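You operate a simulated robot arm through the tools that you are given. There is no shell and no other tool. Be economical: measure what you need, move in short steps, check, and stop when the job is done.

Carry out the task below with a simulated two-armed robot. There is one attempt and no reset: what you move stays moved.

## Task
Carry the yellow tool tray with both arms and set it on the top of the beige table.

Only the result counts: the job must be done as asked and must still hold three seconds after the hand-in. Knocking over, shifting, dropping, spilling or breaking anything else fails it.

## Robot
Two 7-joint arms with three-finger grippers on one trunk, on a base that drives. Base frame: it is fixed to the floor where the robot stands at the start and does not move with it; the origin is under the middle of the robot, x ahead of it, y to its left, z up. Readings come in m, rad, newtons and seconds.
The left shoulder is at the start at [0.03, 0.124, 1.008], the right one opposite. With the tool pointing down near the work surface each hand reaches from about 0.1 to 0.78 m from the robot's upright axis, wherever it stands, measured 20 degrees to its own side. Places, roughly: top of the beige table [-3.3, 2.1, 0.8]. Payload 2.2 kg a hand.
Tool frame (each hand has its own): the origin (TCP) lies between the finger pads and is the grasp point; the fingertips stand 0.028 m ahead of it; z points along the fingers, y is the line along which they close. Largest opening 0.102 m; the body of the gripper starts 0.071 m behind the TCP.
Orientation is that of the tool frame in the base frame, as a unit quaternion [x, y, z, w]. With the fingers straight down and closing along the base's y, the tool's x points along the base's -x, its y along +y and its z along -z.

## Interface
- The arms move only by the tool move_arm. It takes "left_commands", "right_commands" or both (then of equal length, played together; a hand with none holds still); each is a list of rows, each a list of 3 entries, a list of its own where there are three numbers: the shift along the base's x, y, z in m, then the turn, a rotation vector about the base's x, y, z in rad, then the opening, from 0 (shut) to 1 (fully open). In form: [[[tx, ty, tz], [rx, ry, rz], grip], ...]. A call has 1 to 10 rows; each row shifts and turns the commanded pose from where the row before left it. Each row takes 0.2 s and may step no farther than 0.05 m and 0.15 rad from the row before; otherwise, or with a gripper value out of range, the whole call is refused. Where a pose cannot be reached the arm comes as near as it can. A force on the tool above 40 N (or 10 N above the force at the start of the call, whichever is more), or a blocked arm, ends the call early, and 0.2 s more pass. Each finger halts on what it meets, pressing with about 26 N; the grip force reading is that of the motor and also rises with nothing between the fingers. The clock runs only during rows and for 0.2 s after the last one: add rows that do not move to give the fingers time. The reply holds the time, the measured pose of the TCP, the force on the tool along the base axes, the opening and the grip force, in the units named above and with some noise, with the torque about the TCP (base axes, N m) and any sound that the robot's microphone picked up.
- Cameras (640 x 400 px; columns grow to the right, rows downward): "scene" is now at [0.0298, 0.0128, 1.7104]; the picture's right is [0.10, -0.99, 0.00], its down [-0.87, -0.09, -0.48] and it looks along [0.48, 0.05, -0.88] (base axes); focal length 260 px, centre (320, 200). "left" rides on the left gripper at [0.072, 0.038, -0.086] in its tool frame; the picture's right is [-0.46, 0.89, 0.00], its down [-0.60, -0.32, -0.73] and it looks along [-0.65, -0.34, 0.68] (tool axes); focal length 256 px, centre (320, 200). "right" rides on the right gripper at [0.069, 0.044, -0.086] in its tool frame; the picture's right is [-0.53, 0.85, 0.00], its down [-0.58, -0.36, -0.73] and it looks along [-0.62, -0.39, 0.68] (tool axes); focal length 256 px, centre (320, 200). There is no depth. A picture from a camera that has moved, and an enlarged one, comes with that camera's place and axes in the base frame and with its lens. The place of the scene camera against the robot may be out by one fixed shift of up to 0.012 m in any direction.
- camera(camera): a new picture of that camera. The clock stands still meanwhile.
- lift_body(by): slides the trunk up (or, below 0, down) by that many m; the arms and the scene camera ride with it, the base frame stays. It gives what a move gives, with no picture.
- drive_base(legs): drives the robot by 1 to 6 legs, each [ahead, left, turn to the left] in m, m and rad, along the robot's own axes; the way and the turn of a leg run together, so that a leg with both is an arc; at most 1.5 m and 3.142 rad a leg. The arms and the cameras ride along, it lands a little off, and it stops where it bumps. It gives what a move gives.
- turn_head(pan, tilt): turns the head with the scene camera to pan (to the left, within 2.496 rad either way) and tilt (down, from -0.506 to 1.204), counted from straight ahead of the robot. It gives what a move gives.
- enlarge(camera, box): a new picture of the part [left, top, right, bottom] of that camera's present view, enlarged. The clock stands still meanwhile.
- close_job(): hands the job in; it is judged then, once.

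Go step by step. Nothing tells you exact positions but the pictures and the camera data: compare them with the known pose of the tool, close in by small moves and look again before you grip or let go. The budget is 120 turns and 88 pictures, counting those below and the enlarged ones. Unless the task says otherwise, let go and move clear before handing in.

The tools are called after ">>>" as name(argument=value, ...) on one line, values as JSON. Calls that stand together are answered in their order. move_arm: Moves the arms, as the interface text tells. Its arguments: {"type":"object","properties":{"left_commands":{"type":"array","items":{"type":"array"}},"right_commands":{"type":"array","items":{"type":"array"}}},"required":[]} The other tools are called the same way: lift_body (by) slides the trunk up or down; drive_base (legs) drives the base; turn_head (pan, tilt) turns the head that bears the scene camera; camera (camera) takes a picture; enlarge (camera, box) takes an enlarged picture of a part of a camera's view; close_job () hands the job in.

At the start:

```text
t: 0.0
left_eef_pos: [0.6296, 0.2771, 0.9762]
left_tcp_rot: [0.0, 1.0, 0.0, 0.0]
left_wrist_force: [-0.1, -0.8, -0.3]
left_torque: [-0.01, 0.01, -0.01]
left_finger_gap: 0.1023
left_grasp_force: 0.1
right_eef_pos: [0.3724, -0.1881, 1.067]
right_tcp_rot: [0.0, 1.0, 0.0, 0.0]
right_wrist_force: [0.2, -0.3, 1.1]
right_torque: [0.01, 0.02, 0.01]
right_finger_gap: 0.102
right_grasp_force: 0.1
trunk travel left (down, up): [-0.25, 0.29]
robot x, y, heading: [-0.0001, -0.0014, 0.002]
head pan, tilt: [0.103, 1.072]
```

scene: 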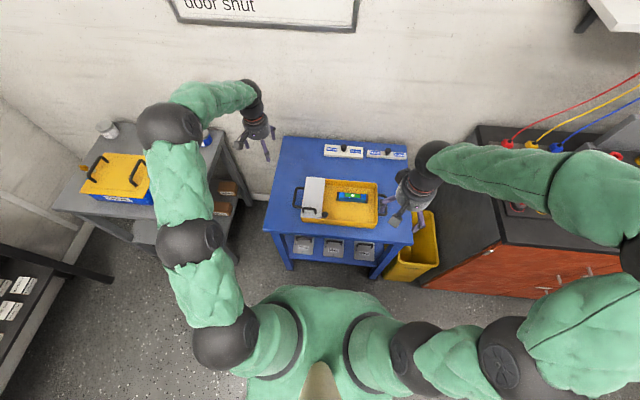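
right: 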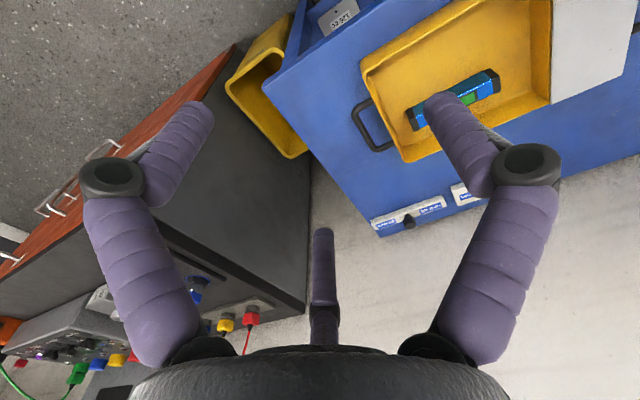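
left: 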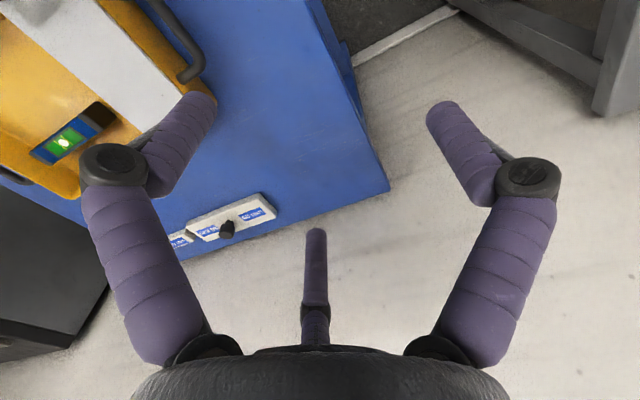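

I see a yellow tray with side handles on the blue table in front, and another yellow item on a grey shelf at left. I'll look closer at both.

>>> enlarge(camera="scene", box=[250, 120, 450, 290])

>>> enlarge(camera="scene", box=[40, 100, 240, 250])

```text
2.35 times, centred on (350, 205) of scene
camera zoom: at [0.0298, 0.0128, 1.7104], right [0.1, -0.99, 0.0], down [-0.87, -0.09, -0.48], along [0.48, 0.05, -0.88], focal length 611 px, centre (249, 188)
```

zoom: 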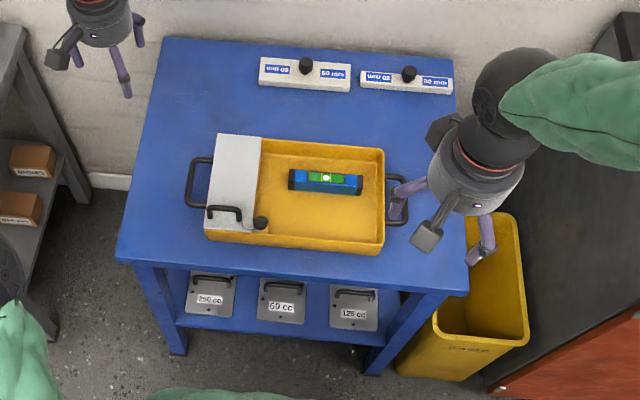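

```text
2.67 times, centred on (140, 175) of scene
camera zoom: at [0.0298, 0.0128, 1.7104], right [0.1, -0.99, 0.0], down [-0.87, -0.09, -0.48], along [0.48, 0.05, -0.88], focal length 692 px, centre (800, 267)
```

zoom: 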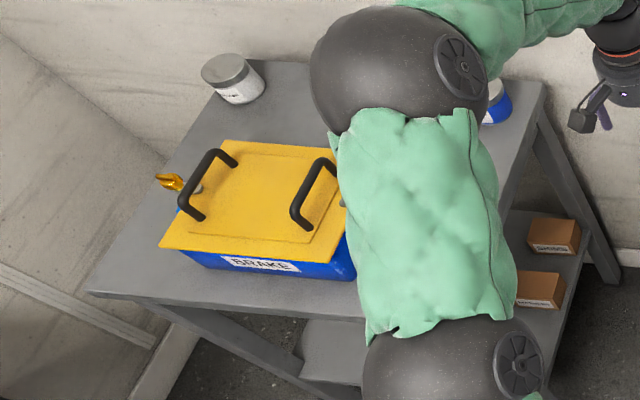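

The tray on the blue table has a handle at each end, a loose level inside, and a grey part at left. I'll look around for the route and the beige table.

>>> turn_head(pan=0.0, tilt=0.5)

>>> camera(camera="scene")

>>> turn_head(pan=1.6, tilt=0.4)

>>> camera(camera="scene")

>>> turn_head(pan=2.49, tilt=0.3)

>>> camera(camera="scene")

>>> turn_head(pan=-2.2, tilt=0.4)

>>> camera(camera="scene")

```text
t: 1.0
left_eef_pos: [0.6307, 0.2765, 0.9772]
left_tcp_rot: [0.0, 1.0, 0.0, 0.0]
left_wrist_force: [0.6, 0.4, -0.6]
left_torque: [-0.04, -0.02, 0.0]
left_finger_gap: 0.102
left_grasp_force: 0.0
right_eef_pos: [0.373, -0.1889, 1.0667]
right_tcp_rot: [0.0, 1.0, 0.001, 0.001]
right_wrist_force: [-0.2, -0.1, -0.1]
right_torque: [-0.02, 0.0, 0.01]
right_finger_gap: 0.1022
right_grasp_force: 0.1
trunk travel left (down, up): [-0.25, 0.29]
robot x, y, heading: [0.0013, -0.0018, -0.002]
head pan, tilt: [0.0, 0.499]
```

```text
82 pictures are left
camera scene: at [0.056, 0.0061, 1.7562], right [0.0, -1.0, 0.0], down [-0.48, 0.0, -0.88], along [0.88, 0.0, -0.48], focal length 260 px, centre (320, 200)
```

scene: 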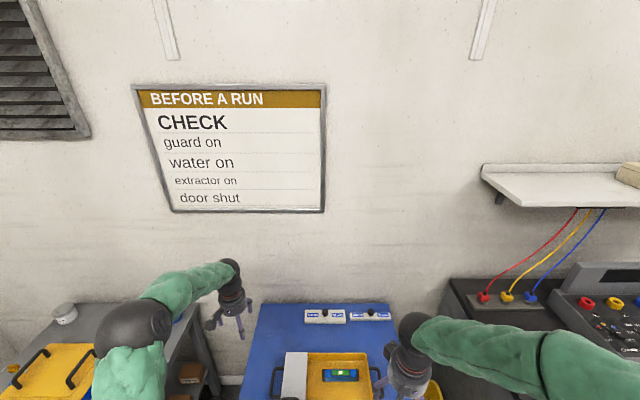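

```text
t: 2.6
left_eef_pos: [0.6297, 0.2764, 0.9759]
left_tcp_rot: [-0.001, 1.0, 0.0, 0.001]
left_wrist_force: [0.5, 0.2, -0.1]
left_torque: [0.01, 0.02, 0.0]
left_finger_gap: 0.102
left_grasp_force: 0.2
right_eef_pos: [0.3728, -0.1883, 1.0665]
right_tcp_rot: [0.0, 1.0, 0.001, -0.001]
right_wrist_force: [-0.2, 0.2, 0.8]
right_torque: [-0.01, 0.02, -0.01]
right_finger_gap: 0.1022
right_grasp_force: 0.1
trunk travel left (down, up): [-0.25, 0.29]
robot x, y, heading: [0.0007, 0.0018, 0.002]
head pan, tilt: [1.6, 0.4]
```

```text
81 pictures are left
camera scene: at [-0.0376, 0.0987, 1.7654], right [1.0, 0.03, 0.0], down [0.01, -0.39, -0.92], along [-0.03, 0.92, -0.39], focal length 260 px, centre (320, 200)
```

scene: 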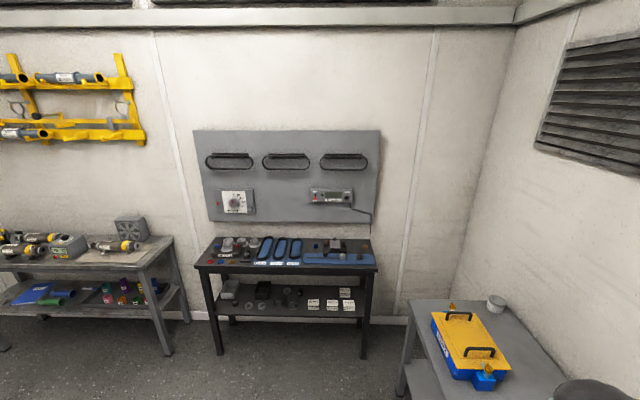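

```text
t: 3.8
left_eef_pos: [0.6304, 0.2755, 0.9769]
left_tcp_rot: [0.0, 1.0, 0.0, 0.0]
left_wrist_force: [-0.5, -0.7, 0.0]
left_torque: [0.0, 0.01, -0.07]
left_finger_gap: 0.1021
left_grasp_force: 0.0
right_eef_pos: [0.3711, -0.1889, 1.0666]
right_tcp_rot: [0.0, 1.0, 0.0, 0.0]
right_wrist_force: [-0.7, 0.6, 0.1]
right_torque: [-0.03, 0.0, -0.03]
right_finger_gap: 0.102
right_grasp_force: 0.1
trunk travel left (down, up): [-0.25, 0.29]
robot x, y, heading: [0.001, 0.0012, -0.002]
head pan, tilt: [2.491, 0.3]
```

```text
80 pictures are left
camera scene: at [-0.1092, 0.0628, 1.7747], right [0.61, 0.8, 0.0], down [0.23, -0.18, -0.96], along [-0.76, 0.58, -0.3], focal length 260 px, centre (320, 200)
```

scene: 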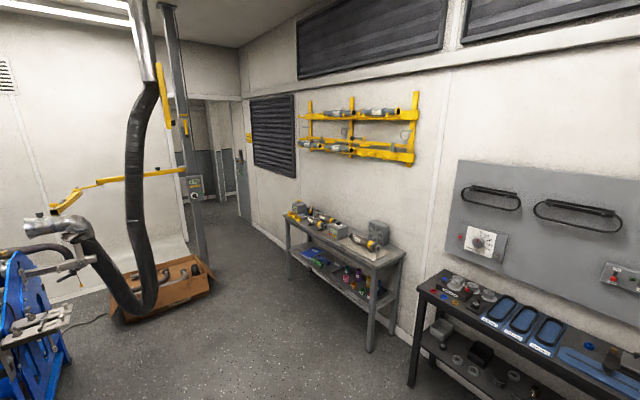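

```text
t: 7.6
left_eef_pos: [0.6286, 0.2767, 0.9774]
left_tcp_rot: [0.001, 1.0, 0.0, 0.001]
left_wrist_force: [0.3, 1.2, -0.7]
left_torque: [0.0, -0.02, -0.02]
left_finger_gap: 0.102
left_grasp_force: 0.0
right_eef_pos: [0.373, -0.1886, 1.0671]
right_tcp_rot: [0.001, 1.0, 0.001, 0.0]
right_wrist_force: [0.7, 0.7, -0.1]
right_torque: [-0.01, -0.01, -0.01]
right_finger_gap: 0.102
right_grasp_force: 0.2
trunk travel left (down, up): [-0.25, 0.29]
robot x, y, heading: [0.0028, -0.0001, 0.003]
head pan, tilt: [-2.201, 0.4]
```

```text
79 pictures are left
camera scene: at [-0.0895, -0.0687, 1.7654], right [-0.81, 0.59, 0.0], down [0.23, 0.31, -0.92], along [-0.54, -0.74, -0.39], focal length 260 px, centre (320, 200)
```

scene: 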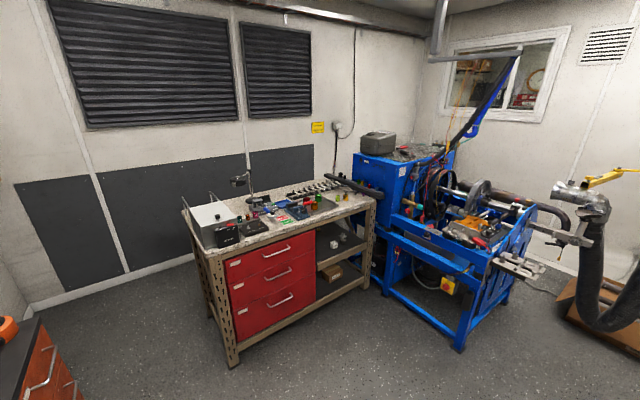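

The blue-table tray is the target; the beige table should be at about [-3.3, 2.1], near the doorway region. I'll enlarge that part.

>>> turn_head(pan=2.49, tilt=0.3)

>>> enlarge(camera="scene", box=[150, 70, 410, 270])

```text
t: 11.3
left_eef_pos: [0.6296, 0.2757, 0.9764]
left_tcp_rot: [0.001, 1.0, 0.0, 0.0]
left_wrist_force: [0.7, 0.7, 0.6]
left_torque: [-0.01, -0.02, 0.0]
left_finger_gap: 0.1019
left_grasp_force: 0.1
right_eef_pos: [0.3732, -0.1896, 1.0678]
right_tcp_rot: [0.0, 1.0, -0.001, 0.001]
right_wrist_force: [0.4, -0.5, -0.3]
right_torque: [0.01, 0.01, -0.02]
right_finger_gap: 0.1021
right_grasp_force: 0.0
trunk travel left (down, up): [-0.25, 0.29]
robot x, y, heading: [-0.0033, -0.0004, -0.002]
head pan, tilt: [2.491, 0.3]
```

```text
2.00 times, centred on (280, 170) of scene
camera zoom: at [-0.1092, 0.0627, 1.7747], right [0.61, 0.8, 0.0], down [0.23, -0.18, -0.96], along [-0.76, 0.58, -0.3], focal length 519 px, centre (400, 260)
```

zoom: 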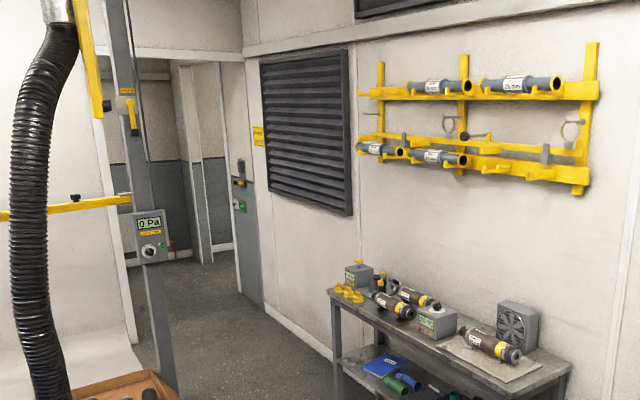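

The table must lie beyond the doorway at the far end, so I'll explore with the tray in hand. First I localise the handles: turn the head to the tray and move the right hand off to the right for a clear view.

>>> turn_head(pan=0.0, tilt=1.1)

>>> move_arm(right_commands=[[[0.03, -0.035, 0], [0, 0, 0], 1], [[0.03, -0.035, 0], [0, 0, 0], 1], [[0.03, -0.035, 0], [0, 0, 0], 1], [[0.03, -0.02, 0], [0, 0, 0], 1]], left_commands=[[[-0.02, 0, 0], [0, 0, 0], 1], [[-0.02, 0, 0], [0, 0, 0], 1], [[-0.02, 0, 0], [0, 0, 0], 1], [[-0.02, 0, 0], [0, 0, 0], 1]])

>>> enlarge(camera="scene", box=[220, 100, 420, 225])

>>> camera(camera="right")

>>> camera(camera="left")

```text
t: 13.6
left_eef_pos: [0.6298, 0.2772, 0.9767]
left_tcp_rot: [0.0, 1.0, 0.0, 0.0]
left_wrist_force: [-0.7, 0.9, 0.1]
left_torque: [0.02, -0.02, 0.0]
left_finger_gap: 0.1019
left_grasp_force: 0.0
right_eef_pos: [0.3717, -0.1884, 1.0668]
right_tcp_rot: [0.0, 1.0, 0.001, 0.0]
right_wrist_force: [-0.1, 0.5, -0.4]
right_torque: [0.0, -0.01, -0.01]
right_finger_gap: 0.102
right_grasp_force: 0.0
trunk travel left (down, up): [-0.25, 0.29]
robot x, y, heading: [-0.0027, -0.0025, 0.001]
head pan, tilt: [0.0, 1.1]
```

```text
t: 14.6
left_eef_pos: [0.549, 0.2776, 0.9746]
left_tcp_rot: [0.0, 1.0, 0.0, 0.001]
left_wrist_force: [0.4, 0.3, 0.4]
left_torque: [0.03, 0.03, 0.04]
left_finger_gap: 0.1019
left_grasp_force: 0.0
right_eef_pos: [0.494, -0.315, 1.0663]
right_tcp_rot: [0.0, 1.0, 0.001, -0.001]
right_wrist_force: [-0.6, 0.0, -0.6]
right_torque: [0.01, 0.03, -0.01]
right_finger_gap: 0.102
right_grasp_force: 0.0
trunk travel left (down, up): [-0.25, 0.29]
robot x, y, heading: [-0.0006, -0.0016, -0.001]
head pan, tilt: [0.0, 1.1]
```

```text
3.20 times, centred on (320, 162) of scene
camera zoom: at [0.0283, 0.006, 1.7085], right [0.0, -1.0, 0.0], down [-0.89, 0.0, -0.45], along [0.45, 0.0, -0.89], focal length 831 px, centre (320, 320)
```

zoom: 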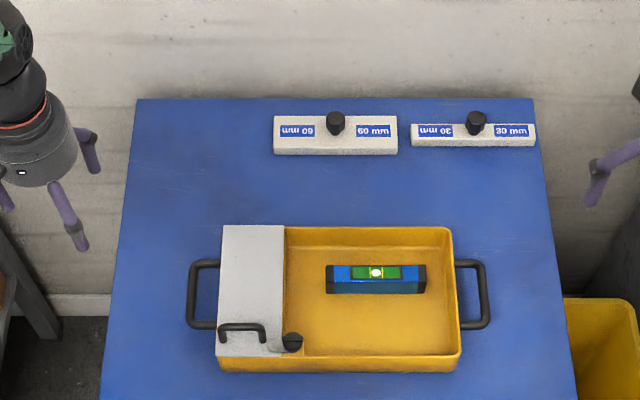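

```text
76 pictures are left
camera right: at [0.4236, -0.2718, 1.1531], right [0.53, 0.85, 0.0], down [0.58, -0.37, 0.73], along [0.62, -0.39, -0.68], focal length 256 px, centre (320, 200)
```

right: 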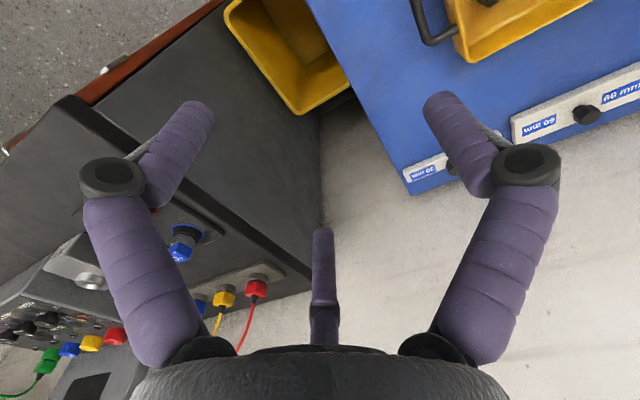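

```text
75 pictures are left
camera left: at [0.4779, 0.3147, 1.0615], right [0.47, 0.89, 0.0], down [0.6, -0.32, 0.73], along [0.65, -0.34, -0.68], focal length 256 px, centre (320, 200)
```

left: 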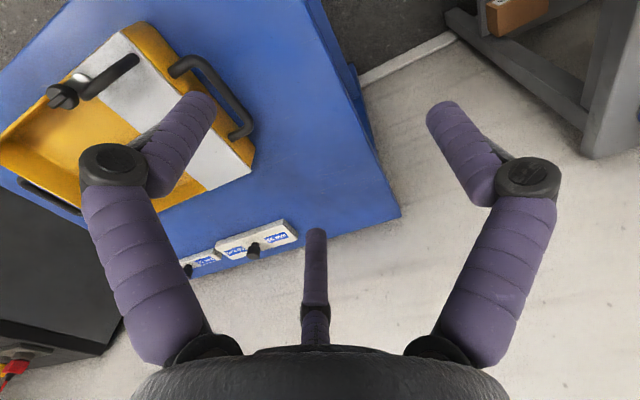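

The tray's handles are side loops: left bar about [0.53, 0.168, ~0.80], right bar about [0.53, -0.203, ~0.80], with the table top at about 0.765. I'll bring both hands above them and look again.

>>> move_arm(left_commands=[[[-0.005, -0.03, -0.01], [0, 0, 0], 0.6], [[-0.005, -0.03, -0.01], [0, 0, 0], 0.5], [[-0.005, -0.03, -0.01], [0, 0, 0], 0.4], [[-0.004, -0.02, -0.015], [0, 0, 0], 0.3]], right_commands=[[[0.009, 0.028, -0.034], [0, 0, 0], 0.6], [[0.009, 0.028, -0.034], [0, 0, 0], 0.5], [[0.009, 0.028, -0.034], [0, 0, 0], 0.4], [[0.009, 0.028, -0.034], [0, 0, 0], 0.3]])

>>> camera(camera="right")

>>> camera(camera="left")

>>> enlarge(camera="scene", box=[220, 100, 420, 225])

```text
t: 15.6
left_eef_pos: [0.5325, 0.1659, 0.9301]
left_tcp_rot: [-0.001, 1.0, 0.0, 0.0]
left_wrist_force: [0.2, -0.1, -0.6]
left_torque: [0.0, 0.03, 0.01]
left_finger_gap: 0.0305
left_grasp_force: 0.1
right_eef_pos: [0.531, -0.1994, 0.9288]
right_tcp_rot: [0.0, 1.0, 0.0, -0.001]
right_wrist_force: [0.1, -0.4, -0.8]
right_torque: [0.01, 0.01, 0.0]
right_finger_gap: 0.0306
right_grasp_force: 0.0
trunk travel left (down, up): [-0.25, 0.29]
robot x, y, heading: [0.0018, -0.0017, -0.002]
head pan, tilt: [0.0, 1.1]
```

```text
74 pictures are left
camera right: at [0.4608, -0.1568, 1.0154], right [0.53, 0.85, 0.0], down [0.58, -0.36, 0.73], along [0.62, -0.39, -0.68], focal length 256 px, centre (320, 200)
```

right: 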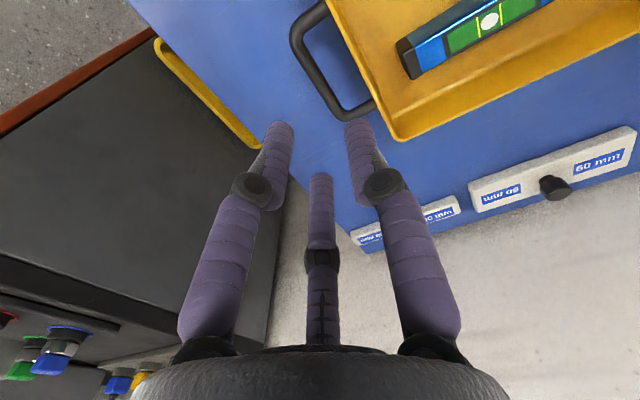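

```text
73 pictures are left
camera left: at [0.4612, 0.2026, 1.0169], right [0.46, 0.89, 0.0], down [0.6, -0.32, 0.73], along [0.65, -0.34, -0.68], focal length 256 px, centre (320, 200)
```

left: 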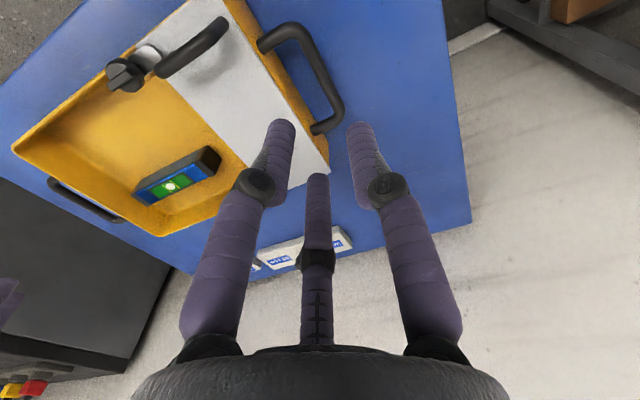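

```text
3.20 times, centred on (320, 162) of scene
camera zoom: at [0.0294, 0.0065, 1.7085], right [0.0, -1.0, 0.0], down [-0.89, 0.0, -0.45], along [0.45, 0.0, -0.89], focal length 831 px, centre (320, 320)
```

zoom: 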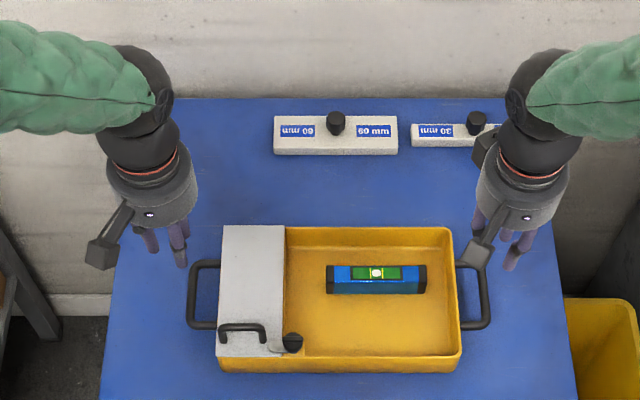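

The hands are above the handles, but each gripper shows a third purple finger whose place I want to know before descending. I'll enlarge both hands.

>>> enlarge(camera="scene", box=[245, 130, 295, 205])

>>> enlarge(camera="scene", box=[355, 130, 405, 205])

```text
5.33 times, centred on (270, 168) of scene
camera zoom: at [0.0294, 0.0065, 1.7085], right [0.0, -1.0, 0.0], down [-0.89, 0.0, -0.45], along [0.45, 0.0, -0.89], focal length 1385 px, centre (587, 373)
```

zoom: 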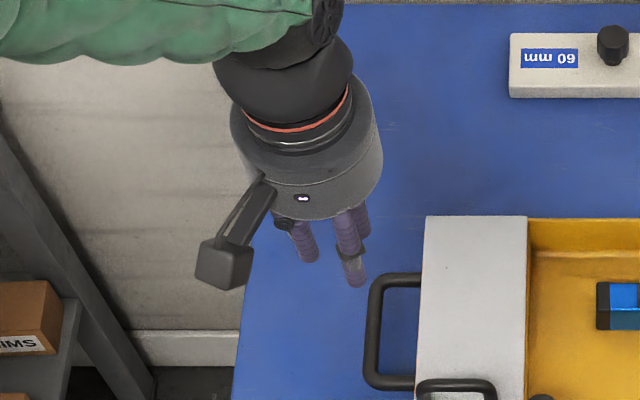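

```text
5.33 times, centred on (380, 168) of scene
camera zoom: at [0.0294, 0.0065, 1.7085], right [0.0, -1.0, 0.0], down [-0.89, 0.0, -0.45], along [0.45, 0.0, -0.89], focal length 1385 px, centre (0, 373)
```

zoom: 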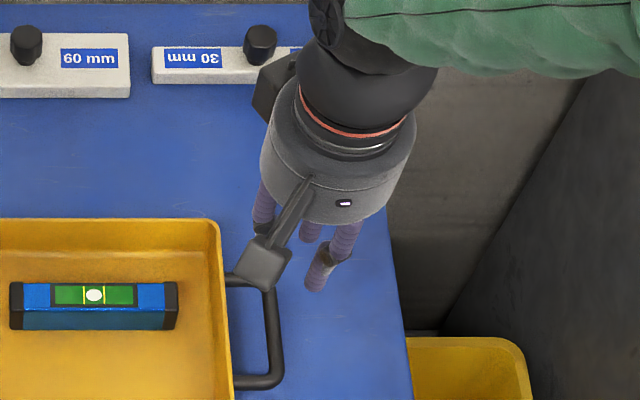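

The bars by the hand cameras are at about y = 0.163 (left) and -0.205 (right). I'll descend partway to z≈0.86 and re-check for bar height and alignment.

>>> move_arm(left_commands=[[[0, -0.001, -0.03], [0, 0, 0], 0.3], [[0, -0.001, -0.025], [0, 0, 0], 0.3]], right_commands=[[[0, -0.003, -0.03], [0, 0, 0], 0.3], [[0, -0.003, -0.025], [0, 0, 0], 0.3]])

>>> camera(camera="right")

>>> camera(camera="left")

```text
t: 16.2
left_eef_pos: [0.5336, 0.1638, 0.8754]
left_tcp_rot: [0.0, 1.0, 0.0, 0.0]
left_wrist_force: [-0.2, -0.4, 0.6]
left_torque: [0.01, 0.0, -0.01]
left_finger_gap: 0.0306
left_grasp_force: 0.0
right_eef_pos: [0.5282, -0.2071, 0.8753]
right_tcp_rot: [0.0, 1.0, 0.0, 0.0]
right_wrist_force: [0.7, 0.4, 0.6]
right_torque: [0.02, 0.02, 0.02]
right_finger_gap: 0.0303
right_grasp_force: 0.1
trunk travel left (down, up): [-0.25, 0.29]
robot x, y, heading: [0.0002, 0.0003, -0.004]
head pan, tilt: [0.0, 1.1]
```

```text
69 pictures are left
camera right: at [0.4591, -0.164, 0.9622], right [0.53, 0.85, 0.0], down [0.58, -0.36, 0.73], along [0.62, -0.39, -0.68], focal length 256 px, centre (320, 200)
```

right: 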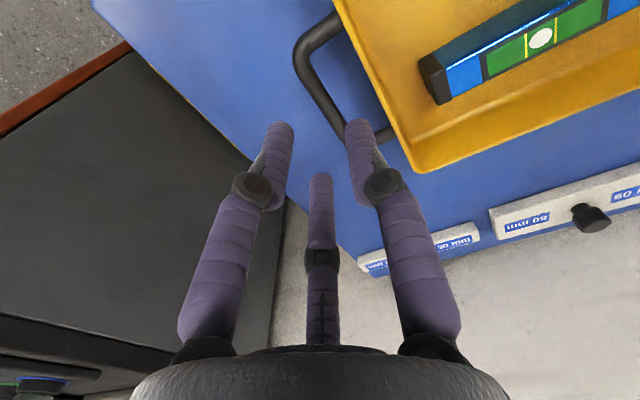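

```text
68 pictures are left
camera left: at [0.4618, 0.2005, 0.9613], right [0.46, 0.89, 0.0], down [0.6, -0.32, 0.73], along [0.65, -0.34, -0.68], focal length 256 px, centre (320, 200)
```

left: 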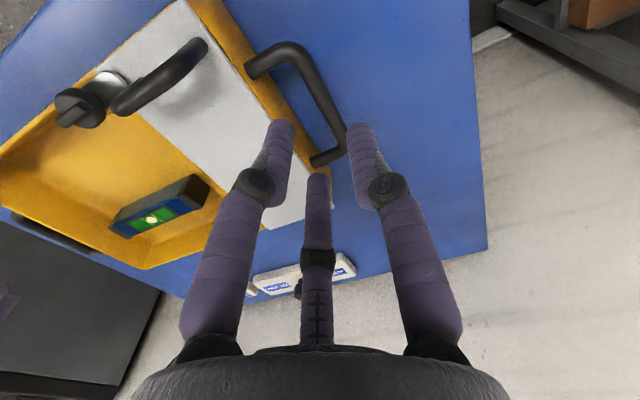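

The parallax puts the table at about 0.747 and the bars at z≈0.785, y≈0.162 and -0.2065. I'll descend to about 0.80, watching the forces.

>>> move_arm(left_commands=[[[0, -0.001, -0.025], [0, 0, 0], 0.3], [[0, 0, -0.015], [0, 0, 0], 0.3], [[0, 0, -0.015], [0, 0, 0], 0.3], [[0, 0, -0.015], [0, 0, 0], 0.3]], right_commands=[[[0, 0, -0.025], [0, 0, 0], 0.3], [[0, 0, -0.015], [0, 0, 0], 0.3], [[0, 0, -0.015], [0, 0, 0], 0.3], [[0, 0, -0.015], [0, 0, 0], 0.3]])

>>> camera(camera="right")

>>> camera(camera="left")

>>> enlarge(camera="scene", box=[220, 100, 420, 225])

```text
t: 17.2
left_eef_pos: [0.5339, 0.1609, 0.8075]
left_tcp_rot: [-0.001, 1.0, 0.0, 0.001]
left_wrist_force: [-0.5, -4.1, 4.9]
left_torque: [-0.16, -0.05, -0.08]
left_finger_gap: 0.0316
left_grasp_force: 0.9
right_eef_pos: [0.5263, -0.2097, 0.8039]
right_tcp_rot: [0.0, 1.0, 0.001, 0.0]
right_wrist_force: [0.7, -0.6, 0.5]
right_torque: [0.01, 0.01, -0.01]
right_finger_gap: 0.0306
right_grasp_force: 0.1
trunk travel left (down, up): [-0.25, 0.29]
robot x, y, heading: [0.003, -0.0026, -0.002]
head pan, tilt: [0.0, 1.1]
```

```text
67 pictures are left
camera right: at [0.458, -0.1667, 0.8901], right [0.53, 0.85, 0.0], down [0.58, -0.37, 0.73], along [0.62, -0.39, -0.68], focal length 256 px, centre (320, 200)
```

right: 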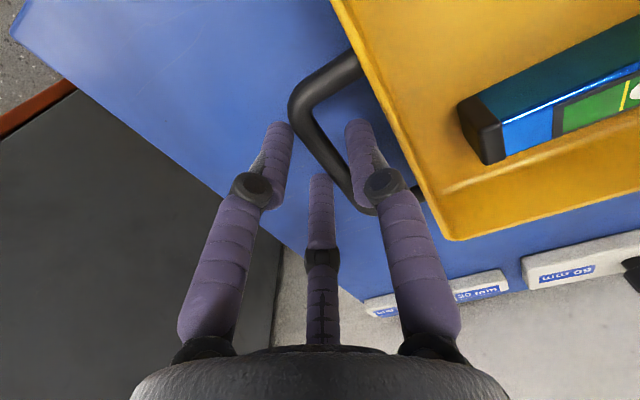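

```text
66 pictures are left
camera left: at [0.4622, 0.1983, 0.8935], right [0.47, 0.89, 0.0], down [0.6, -0.32, 0.73], along [0.65, -0.34, -0.68], focal length 256 px, centre (320, 200)
```

left: 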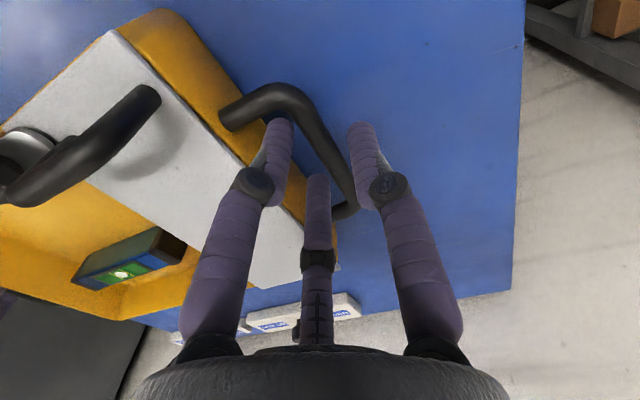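

```text
3.20 times, centred on (320, 162) of scene
camera zoom: at [0.0272, 0.0049, 1.7086], right [0.0, -1.0, 0.0], down [-0.89, 0.0, -0.45], along [0.45, 0.0, -0.89], focal length 831 px, centre (320, 320)
```

zoom: 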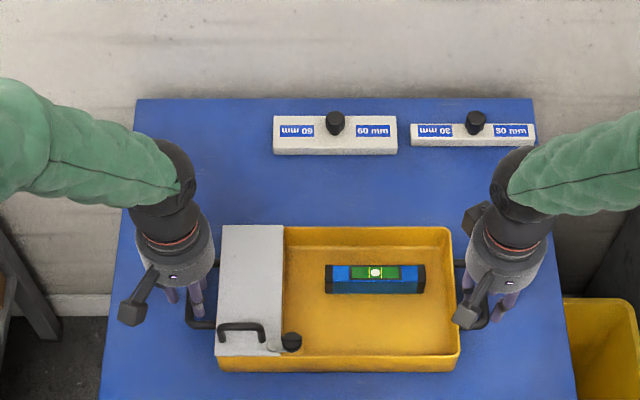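

The left hand touched lightly: the force pattern suggests its inner fingertip met the bar, so the bar lies slightly closer to the tray. I'll lift it, shift 7 mm toward the tray, and descend again.

>>> move_arm(left_commands=[[[0, 0, 0.02], [0, 0, 0], 0.35], [[0, -0.007, 0], [0, 0, 0], 0.35], [[0, 0, -0.01], [0, 0, 0], 0.35], [[0, 0, -0.01], [0, 0, 0], 0.35], [[0, 0, -0.006], [0, 0, 0], 0.35]])

>>> camera(camera="left")

```text
t: 18.4
left_eef_pos: [0.5326, 0.1554, 0.7995]
left_tcp_rot: [0.0, 1.0, 0.001, 0.0]
left_wrist_force: [2.8, -1.3, 0.8]
left_torque: [0.01, -0.04, 0.06]
left_finger_gap: 0.0345
left_grasp_force: 0.0
right_eef_pos: [0.5281, -0.2094, 0.8037]
right_tcp_rot: [0.0, 1.0, 0.001, 0.0]
right_wrist_force: [0.1, 0.4, -0.4]
right_torque: [0.01, 0.01, -0.01]
right_finger_gap: 0.0303
right_grasp_force: 0.1
trunk travel left (down, up): [-0.25, 0.29]
robot x, y, heading: [-0.0014, -0.0024, 0.004]
head pan, tilt: [0.0, 1.1]
```

```text
64 pictures are left
camera left: at [0.4605, 0.1925, 0.8869], right [0.46, 0.89, 0.0], down [0.6, -0.32, 0.73], along [0.65, -0.34, -0.68], focal length 256 px, centre (320, 200)
```

left: 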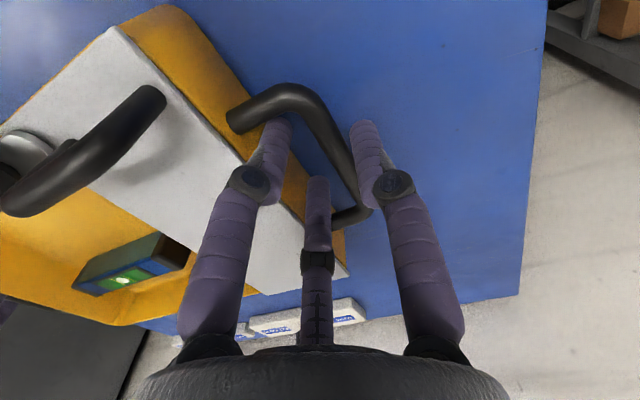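

The left fingers now straddle the bar. Bar centres computed at x≈0.546, y≈0.154 (left) and -0.205 (right), z≈0.775, so I'll centre both along x and lower to 0.778.

>>> move_arm(left_commands=[[[0.01, -0.001, 0], [0, 0, 0], 0.35], [[0.002, 0, -0.01], [0, 0, 0], 0.35], [[0, 0, -0.006], [0, 0, 0], 0.35], [[0, 0, -0.005], [0, 0, 0], 0.35]], right_commands=[[[0.012, 0.003, 0], [0, 0, 0], 0.35], [[0.006, 0.001, -0.01], [0, 0, 0], 0.35], [[0, 0, -0.01], [0, 0, 0], 0.35], [[0, 0, -0.005], [0, 0, 0], 0.35]])

>>> camera(camera="left")

>>> camera(camera="right")

```text
t: 19.4
left_eef_pos: [0.5434, 0.1556, 0.7809]
left_tcp_rot: [0.0, 1.0, 0.0, -0.001]
left_wrist_force: [-0.4, -0.7, 0.9]
left_torque: [0.01, -0.03, 0.01]
left_finger_gap: 0.0358
left_grasp_force: 0.1
right_eef_pos: [0.5471, -0.204, 0.7793]
right_tcp_rot: [0.0, 1.0, 0.001, -0.001]
right_wrist_force: [-0.1, 0.1, -0.6]
right_torque: [0.01, -0.04, 0.01]
right_finger_gap: 0.0357
right_grasp_force: 0.0
trunk travel left (down, up): [-0.25, 0.29]
robot x, y, heading: [-0.0001, -0.0002, 0.006]
head pan, tilt: [0.0, 1.1]
```

```text
63 pictures are left
camera left: at [0.4723, 0.1922, 0.8655], right [0.46, 0.89, 0.0], down [0.6, -0.32, 0.73], along [0.65, -0.34, -0.68], focal length 256 px, centre (320, 200)
```

left: 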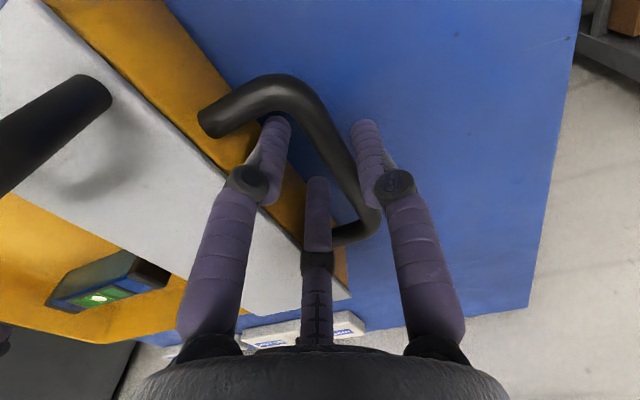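

```text
62 pictures are left
camera right: at [0.4768, -0.1606, 0.8649], right [0.53, 0.85, 0.0], down [0.58, -0.36, 0.73], along [0.62, -0.39, -0.68], focal length 256 px, centre (320, 200)
```

right: 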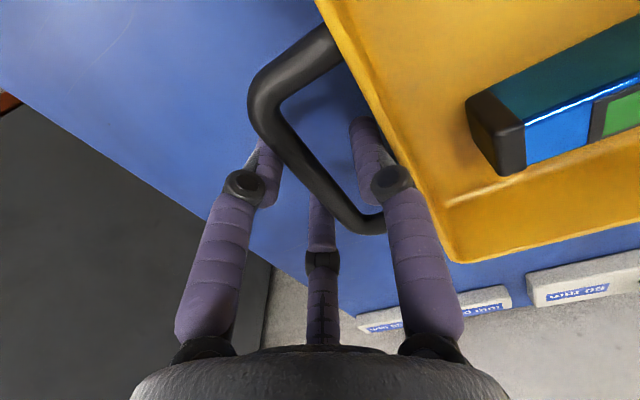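

Both hands straddle their bars near the middle. Closing both grippers now.

>>> move_arm(left_commands=[[[0, 0, 0], [0, 0, 0], 0.2], [[0, 0, 0], [0, 0, 0], 0.1], [[0, 0, 0], [0, 0, 0], 0], [[0, 0, 0], [0, 0, 0], 0]], right_commands=[[[0, 0, 0], [0, 0, 0], 0.2], [[0, 0, 0], [0, 0, 0], 0.1], [[0, 0, 0], [0, 0, 0], 0], [[0, 0, 0], [0, 0, 0], 0]])

>>> camera(camera="left")

>>> camera(camera="right")

```text
t: 20.1
left_eef_pos: [0.5449, 0.1609, 0.7798]
left_tcp_rot: [-0.002, 1.0, 0.002, -0.001]
left_wrist_force: [1.7, 15.0, -0.5]
left_torque: [-0.01, 0.24, 0.03]
left_finger_gap: 0.0188
left_grasp_force: 26.3
right_eef_pos: [0.5468, -0.2092, 0.779]
right_tcp_rot: [0.0, 1.0, -0.002, -0.001]
right_wrist_force: [-1.8, -15.3, -0.1]
right_torque: [-0.03, -0.24, 0.53]
right_finger_gap: 0.0193
right_grasp_force: 26.2
trunk travel left (down, up): [-0.25, 0.29]
robot x, y, heading: [-0.0031, 0.0013, -0.004]
head pan, tilt: [0.0, 1.1]
stopped in row 3 (left hand): the force on the tool passed its limit at 45 N (the readings are from after the stop); the commanded pose is now the measured one
```

```text
61 pictures are left
camera left: at [0.4737, 0.1969, 0.8663], right [0.46, 0.89, 0.0], down [0.61, -0.32, 0.73], along [0.65, -0.33, -0.69], focal length 256 px, centre (320, 200)
```

left: 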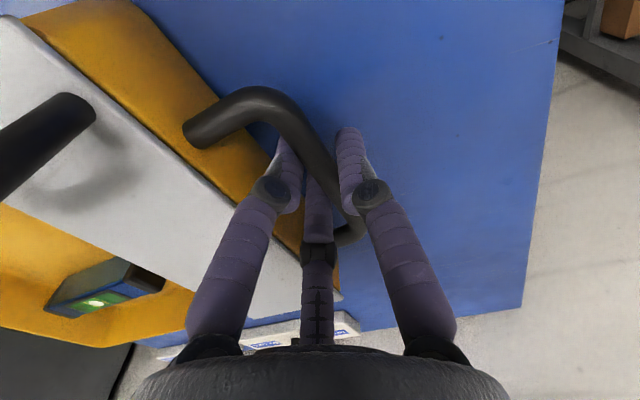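

```text
60 pictures are left
camera right: at [0.4778, -0.1658, 0.8653], right [0.53, 0.85, -0.01], down [0.58, -0.36, 0.73], along [0.62, -0.39, -0.68], focal length 256 px, centre (320, 200)
```

right: 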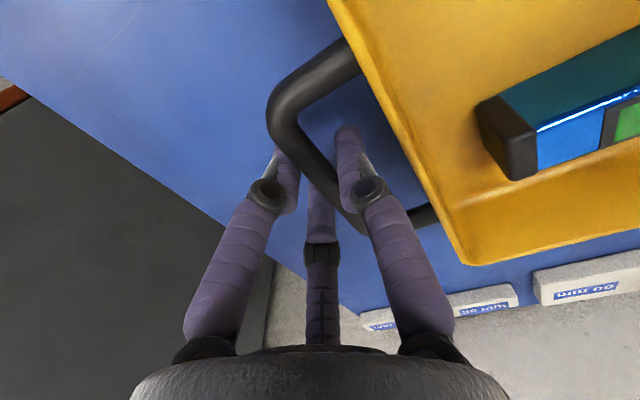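

Both bars are gripped (gap about 19 mm) with a 15 N inward squeeze. I'll ease that outward a couple of millimetres and do a tiny lift to check the weight.

>>> move_arm(left_commands=[[[0, 0.0015, 0], [0, 0, 0], 0], [[0, 0.0005, 0.005], [0, 0, 0], 0], [[0, 0, 0.005], [0, 0, 0], 0], [[0, 0, 0.005], [0, 0, 0], 0], [[0, 0, 0], [0, 0, 0], 0]], right_commands=[[[0, -0.0015, 0], [0, 0, 0], 0], [[0, -0.0005, 0.005], [0, 0, 0], 0], [[0, 0, 0.005], [0, 0, 0], 0], [[0, 0, 0.005], [0, 0, 0], 0], [[0, 0, 0], [0, 0, 0], 0]])

>>> camera(camera="scene")

```text
t: 21.3
left_eef_pos: [0.5442, 0.1608, 0.7953]
left_tcp_rot: [-0.001, 1.0, 0.003, -0.001]
left_wrist_force: [1.7, 10.3, -5.0]
left_torque: [-0.01, -0.03, 0.0]
left_finger_gap: 0.0189
left_grasp_force: 25.8
right_eef_pos: [0.5468, -0.2092, 0.7943]
right_tcp_rot: [0.0, 1.0, -0.001, 0.0]
right_wrist_force: [-2.4, -9.8, -4.1]
right_torque: [0.02, 0.1, 0.67]
right_finger_gap: 0.0192
right_grasp_force: 25.9
trunk travel left (down, up): [-0.25, 0.29]
robot x, y, heading: [-0.0003, 0.0009, 0.004]
head pan, tilt: [0.0, 1.1]
```

```text
59 pictures are left
camera scene: at [0.0292, 0.0061, 1.7085], right [0.0, -1.0, 0.0], down [-0.89, 0.0, -0.45], along [0.45, 0.0, -0.89], focal length 260 px, centre (320, 200)
```

scene: 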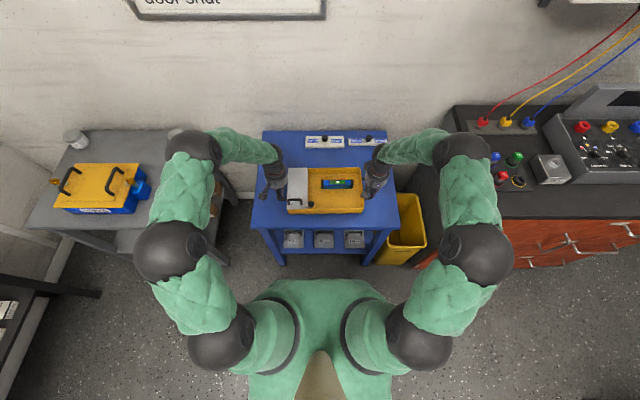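

The tray is light (about 0.5 kg per hand) and level. I'll raise it with the trunk, clear of the table, and verify.

>>> lift_body(by=0.14)

>>> enlarge(camera="scene", box=[220, 100, 420, 225])

```text
t: 23.0
left_eef_pos: [0.5469, 0.1611, 0.9343]
left_tcp_rot: [-0.002, 1.0, 0.002, -0.001]
left_wrist_force: [2.5, 11.1, -4.6]
left_torque: [0.0, 0.0, 0.06]
left_finger_gap: 0.0189
left_grasp_force: 25.8
right_eef_pos: [0.5468, -0.2098, 0.9336]
right_tcp_rot: [0.0, 1.0, -0.002, -0.001]
right_wrist_force: [-1.5, -12.5, -3.7]
right_torque: [-0.04, 0.07, 0.7]
right_finger_gap: 0.0187
right_grasp_force: 25.6
trunk travel left (down, up): [-0.39, 0.15]
robot x, y, heading: [-0.0021, -0.0018, 0.002]
head pan, tilt: [0.0, 1.1]
```

```text
3.20 times, centred on (320, 162) of scene
camera zoom: at [0.0294, 0.0061, 1.8483], right [0.0, -1.0, 0.0], down [-0.89, 0.0, -0.45], along [0.45, 0.0, -0.89], focal length 831 px, centre (320, 320)
```

zoom: 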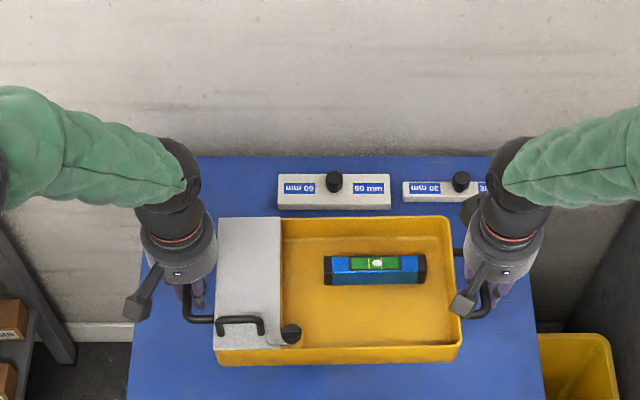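

The tray is secure. I'll back 0.55 m away from the table, then turn left to face the doorway in two legs.

>>> drive_base(legs=[[-0.55, 0, 0], [0, 0, 1.4], [0, 0, 1.4]])

>>> turn_head(pan=0.0, tilt=0.45)

>>> camera(camera="scene")

```text
t: 32.9
left_eef_pos: [-1.1062, 0.0536, 0.934]
left_tcp_rot: [0.983, -0.185, 0.001, 0.001]
left_wrist_force: [-8.1, -15.3, -4.6]
left_torque: [-0.04, -0.01, -0.01]
left_finger_gap: 0.0188
left_grasp_force: 25.9
right_eef_pos: [-0.971, 0.3977, 0.9345]
right_tcp_rot: [0.982, -0.186, 0.001, -0.001]
right_wrist_force: [8.0, 17.5, -4.2]
right_torque: [0.01, -0.04, 0.74]
right_finger_gap: 0.0189
right_grasp_force: 26.0
trunk travel left (down, up): [-0.39, 0.15]
robot x, y, heading: [-0.5361, 0.0013, 2.765]
head pan, tilt: [0.0, 1.1]
```

```text
t: 34.0
left_eef_pos: [-1.1058, 0.0525, 0.9351]
left_tcp_rot: [0.983, -0.184, 0.0, 0.001]
left_wrist_force: [-3.6, -2.1, -4.9]
left_torque: [0.0, -0.04, 0.0]
left_finger_gap: 0.0185
left_grasp_force: 26.5
right_eef_pos: [-0.9717, 0.3971, 0.9346]
right_tcp_rot: [0.983, -0.185, 0.0, -0.001]
right_wrist_force: [1.9, 2.6, -3.8]
right_torque: [0.05, 0.01, 0.59]
right_finger_gap: 0.0191
right_grasp_force: 25.9
trunk travel left (down, up): [-0.39, 0.15]
robot x, y, heading: [-0.5402, 0.0036, 2.77]
head pan, tilt: [0.0, 0.45]
```

```text
57 pictures are left
camera scene: at [-0.6028, 0.0326, 1.9006], right [0.36, 0.93, 0.0], down [0.41, -0.16, -0.9], along [-0.84, 0.33, -0.44], focal length 260 px, centre (320, 200)
```

scene: 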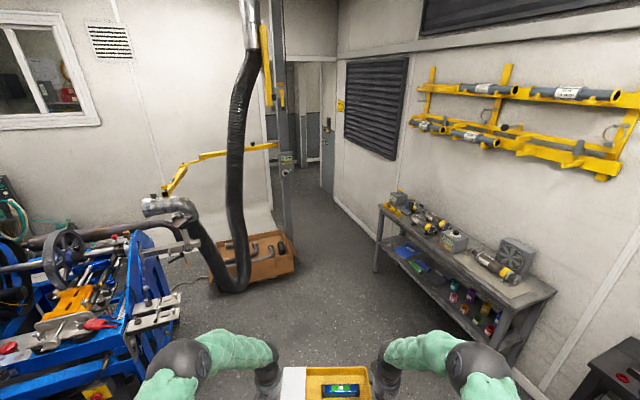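

The way runs between the orange box and the bench toward the doorway. I'll zoom in on the doorway to measure it.

>>> enlarge(camera="scene", box=[230, 50, 400, 290])

```text
1.67 times, centred on (315, 170) of scene
camera zoom: at [-0.6028, 0.0326, 1.9006], right [0.36, 0.93, 0.0], down [0.41, -0.16, -0.9], along [-0.84, 0.33, -0.44], focal length 433 px, centre (328, 250)
```

zoom: 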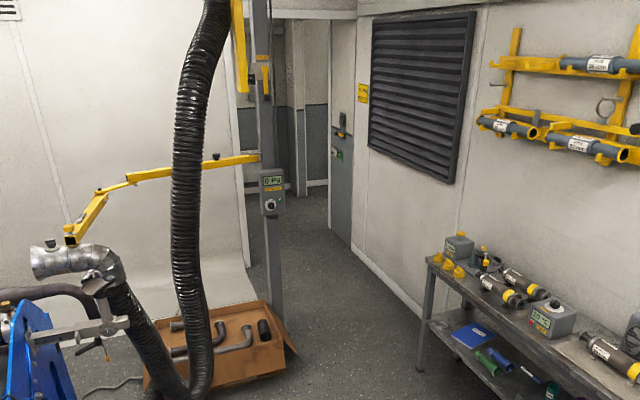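

The doorway is about x = -4.2, y from 0.63 to 1.68 (about 1.04 m wide) and my elbows span about 1 m. I'll stretch the arms forward 0.12 m to narrow the elbows and look.

>>> move_arm(left_commands=[[[-0.0186, 0.0073, 0], [0, 0, 0], 0], [[-0.0186, 0.0073, 0], [0, 0, 0], 0], [[-0.0186, 0.0073, 0], [0, 0, 0], 0], [[-0.0186, 0.0073, 0], [0, 0, 0], 0], [[-0.0186, 0.0073, 0], [0, 0, 0], 0], [[-0.0186, 0.0073, 0], [0, 0, 0], 0], [[0, 0, 0], [0, 0, 0], 0]], right_commands=[[[-0.0186, 0.0073, 0], [0, 0, 0], 0], [[-0.0186, 0.0073, 0], [0, 0, 0], 0], [[-0.0186, 0.0073, 0], [0, 0, 0], 0], [[-0.0186, 0.0073, 0], [0, 0, 0], 0], [[-0.0186, 0.0073, 0], [0, 0, 0], 0], [[-0.0186, 0.0073, 0], [0, 0, 0], 0], [[0, 0, 0], [0, 0, 0], 0]])

>>> turn_head(pan=0.0, tilt=1.1)

>>> camera(camera="scene")

```text
t: 35.6
left_eef_pos: [-1.2178, 0.0952, 0.9361]
left_tcp_rot: [0.983, -0.185, -0.001, 0.002]
left_wrist_force: [0.7, 4.3, -4.9]
left_torque: [0.05, 0.18, 0.05]
left_finger_gap: 0.0185
left_grasp_force: 26.2
right_eef_pos: [-1.0828, 0.4415, 0.9364]
right_tcp_rot: [0.983, -0.185, 0.0, -0.002]
right_wrist_force: [-0.8, -4.8, -2.8]
right_torque: [-0.06, -0.2, 0.52]
right_finger_gap: 0.0193
right_grasp_force: 25.9
trunk travel left (down, up): [-0.39, 0.15]
robot x, y, heading: [-0.5413, 0.0046, 2.773]
head pan, tilt: [0.0, 0.45]
```

```text
t: 36.6
left_eef_pos: [-1.2168, 0.096, 0.9336]
left_tcp_rot: [0.983, -0.185, 0.001, 0.002]
left_wrist_force: [1.0, 8.2, -4.1]
left_torque: [-0.02, -0.11, 0.08]
left_finger_gap: 0.0186
left_grasp_force: 26.6
right_eef_pos: [-1.0848, 0.4415, 0.9348]
right_tcp_rot: [0.983, -0.186, 0.001, -0.002]
right_wrist_force: [-2.2, -7.5, -4.7]
right_torque: [0.03, 0.05, 0.47]
right_finger_gap: 0.0193
right_grasp_force: 25.3
trunk travel left (down, up): [-0.39, 0.15]
robot x, y, heading: [-0.5392, 0.0055, 2.768]
head pan, tilt: [0.0, 1.1]
```

```text
55 pictures are left
camera scene: at [-0.5763, 0.0222, 1.8486], right [0.36, 0.93, 0.0], down [0.83, -0.33, -0.45], along [-0.42, 0.17, -0.89], focal length 260 px, centre (320, 200)
```

scene: 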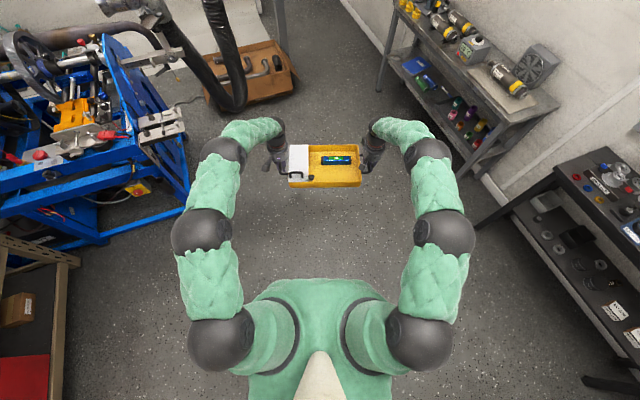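

The arm span is now about 0.85 m, fitting the doorway. I'll drive to about (-2.1, 0.85) and turn to face straight along -x, then look.

>>> drive_base(legs=[[0.88, -0.108, 0], [0.88, -0.108, 0], [0, 0, 0.373]])

>>> turn_head(pan=0.0, tilt=0.6)

>>> camera(camera="scene")

```text
t: 46.6
left_eef_pos: [-2.7486, 0.6611, 0.9344]
left_tcp_rot: [1.0, 0.002, 0.0, 0.002]
left_wrist_force: [-0.8, 17.8, -4.7]
left_torque: [0.08, -0.06, 0.03]
left_finger_gap: 0.0186
left_grasp_force: 26.2
right_eef_pos: [-2.7515, 1.0313, 0.9353]
right_tcp_rot: [1.0, 0.002, 0.001, -0.001]
right_wrist_force: [1.5, -18.6, -3.4]
right_torque: [0.02, 0.01, 0.33]
right_finger_gap: 0.0192
right_grasp_force: 25.8
trunk travel left (down, up): [-0.39, 0.15]
robot x, y, heading: [-2.0835, 0.8229, -3.141]
head pan, tilt: [0.0, 1.1]
```

```text
t: 47.5
left_eef_pos: [-2.749, 0.662, 0.9349]
left_tcp_rot: [1.0, 0.002, 0.0, 0.001]
left_wrist_force: [-1.8, -0.8, -5.2]
left_torque: [0.03, -0.09, 0.01]
left_finger_gap: 0.0186
left_grasp_force: 26.2
right_eef_pos: [-2.7504, 1.0327, 0.936]
right_tcp_rot: [1.0, 0.002, 0.001, -0.002]
right_wrist_force: [1.8, -0.7, -4.7]
right_torque: [0.05, 0.06, 0.56]
right_finger_gap: 0.0192
right_grasp_force: 26.0
trunk travel left (down, up): [-0.39, 0.15]
robot x, y, heading: [-2.0841, 0.8246, -3.136]
head pan, tilt: [0.0, 0.6]
```

```text
54 pictures are left
camera scene: at [-2.1485, 0.8315, 1.887], right [0.0, 1.0, 0.0], down [0.57, 0.0, -0.82], along [-0.82, 0.0, -0.57], focal length 260 px, centre (320, 200)
```

scene: 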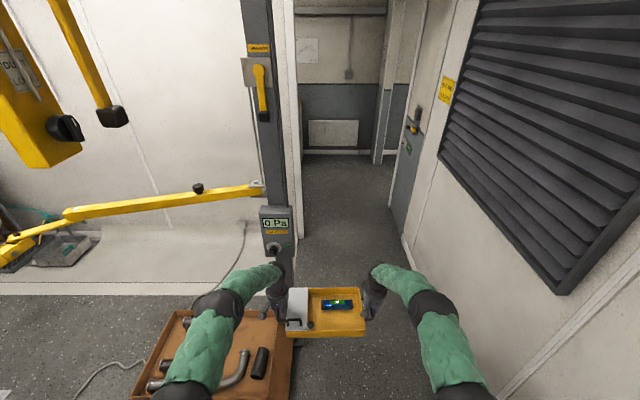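

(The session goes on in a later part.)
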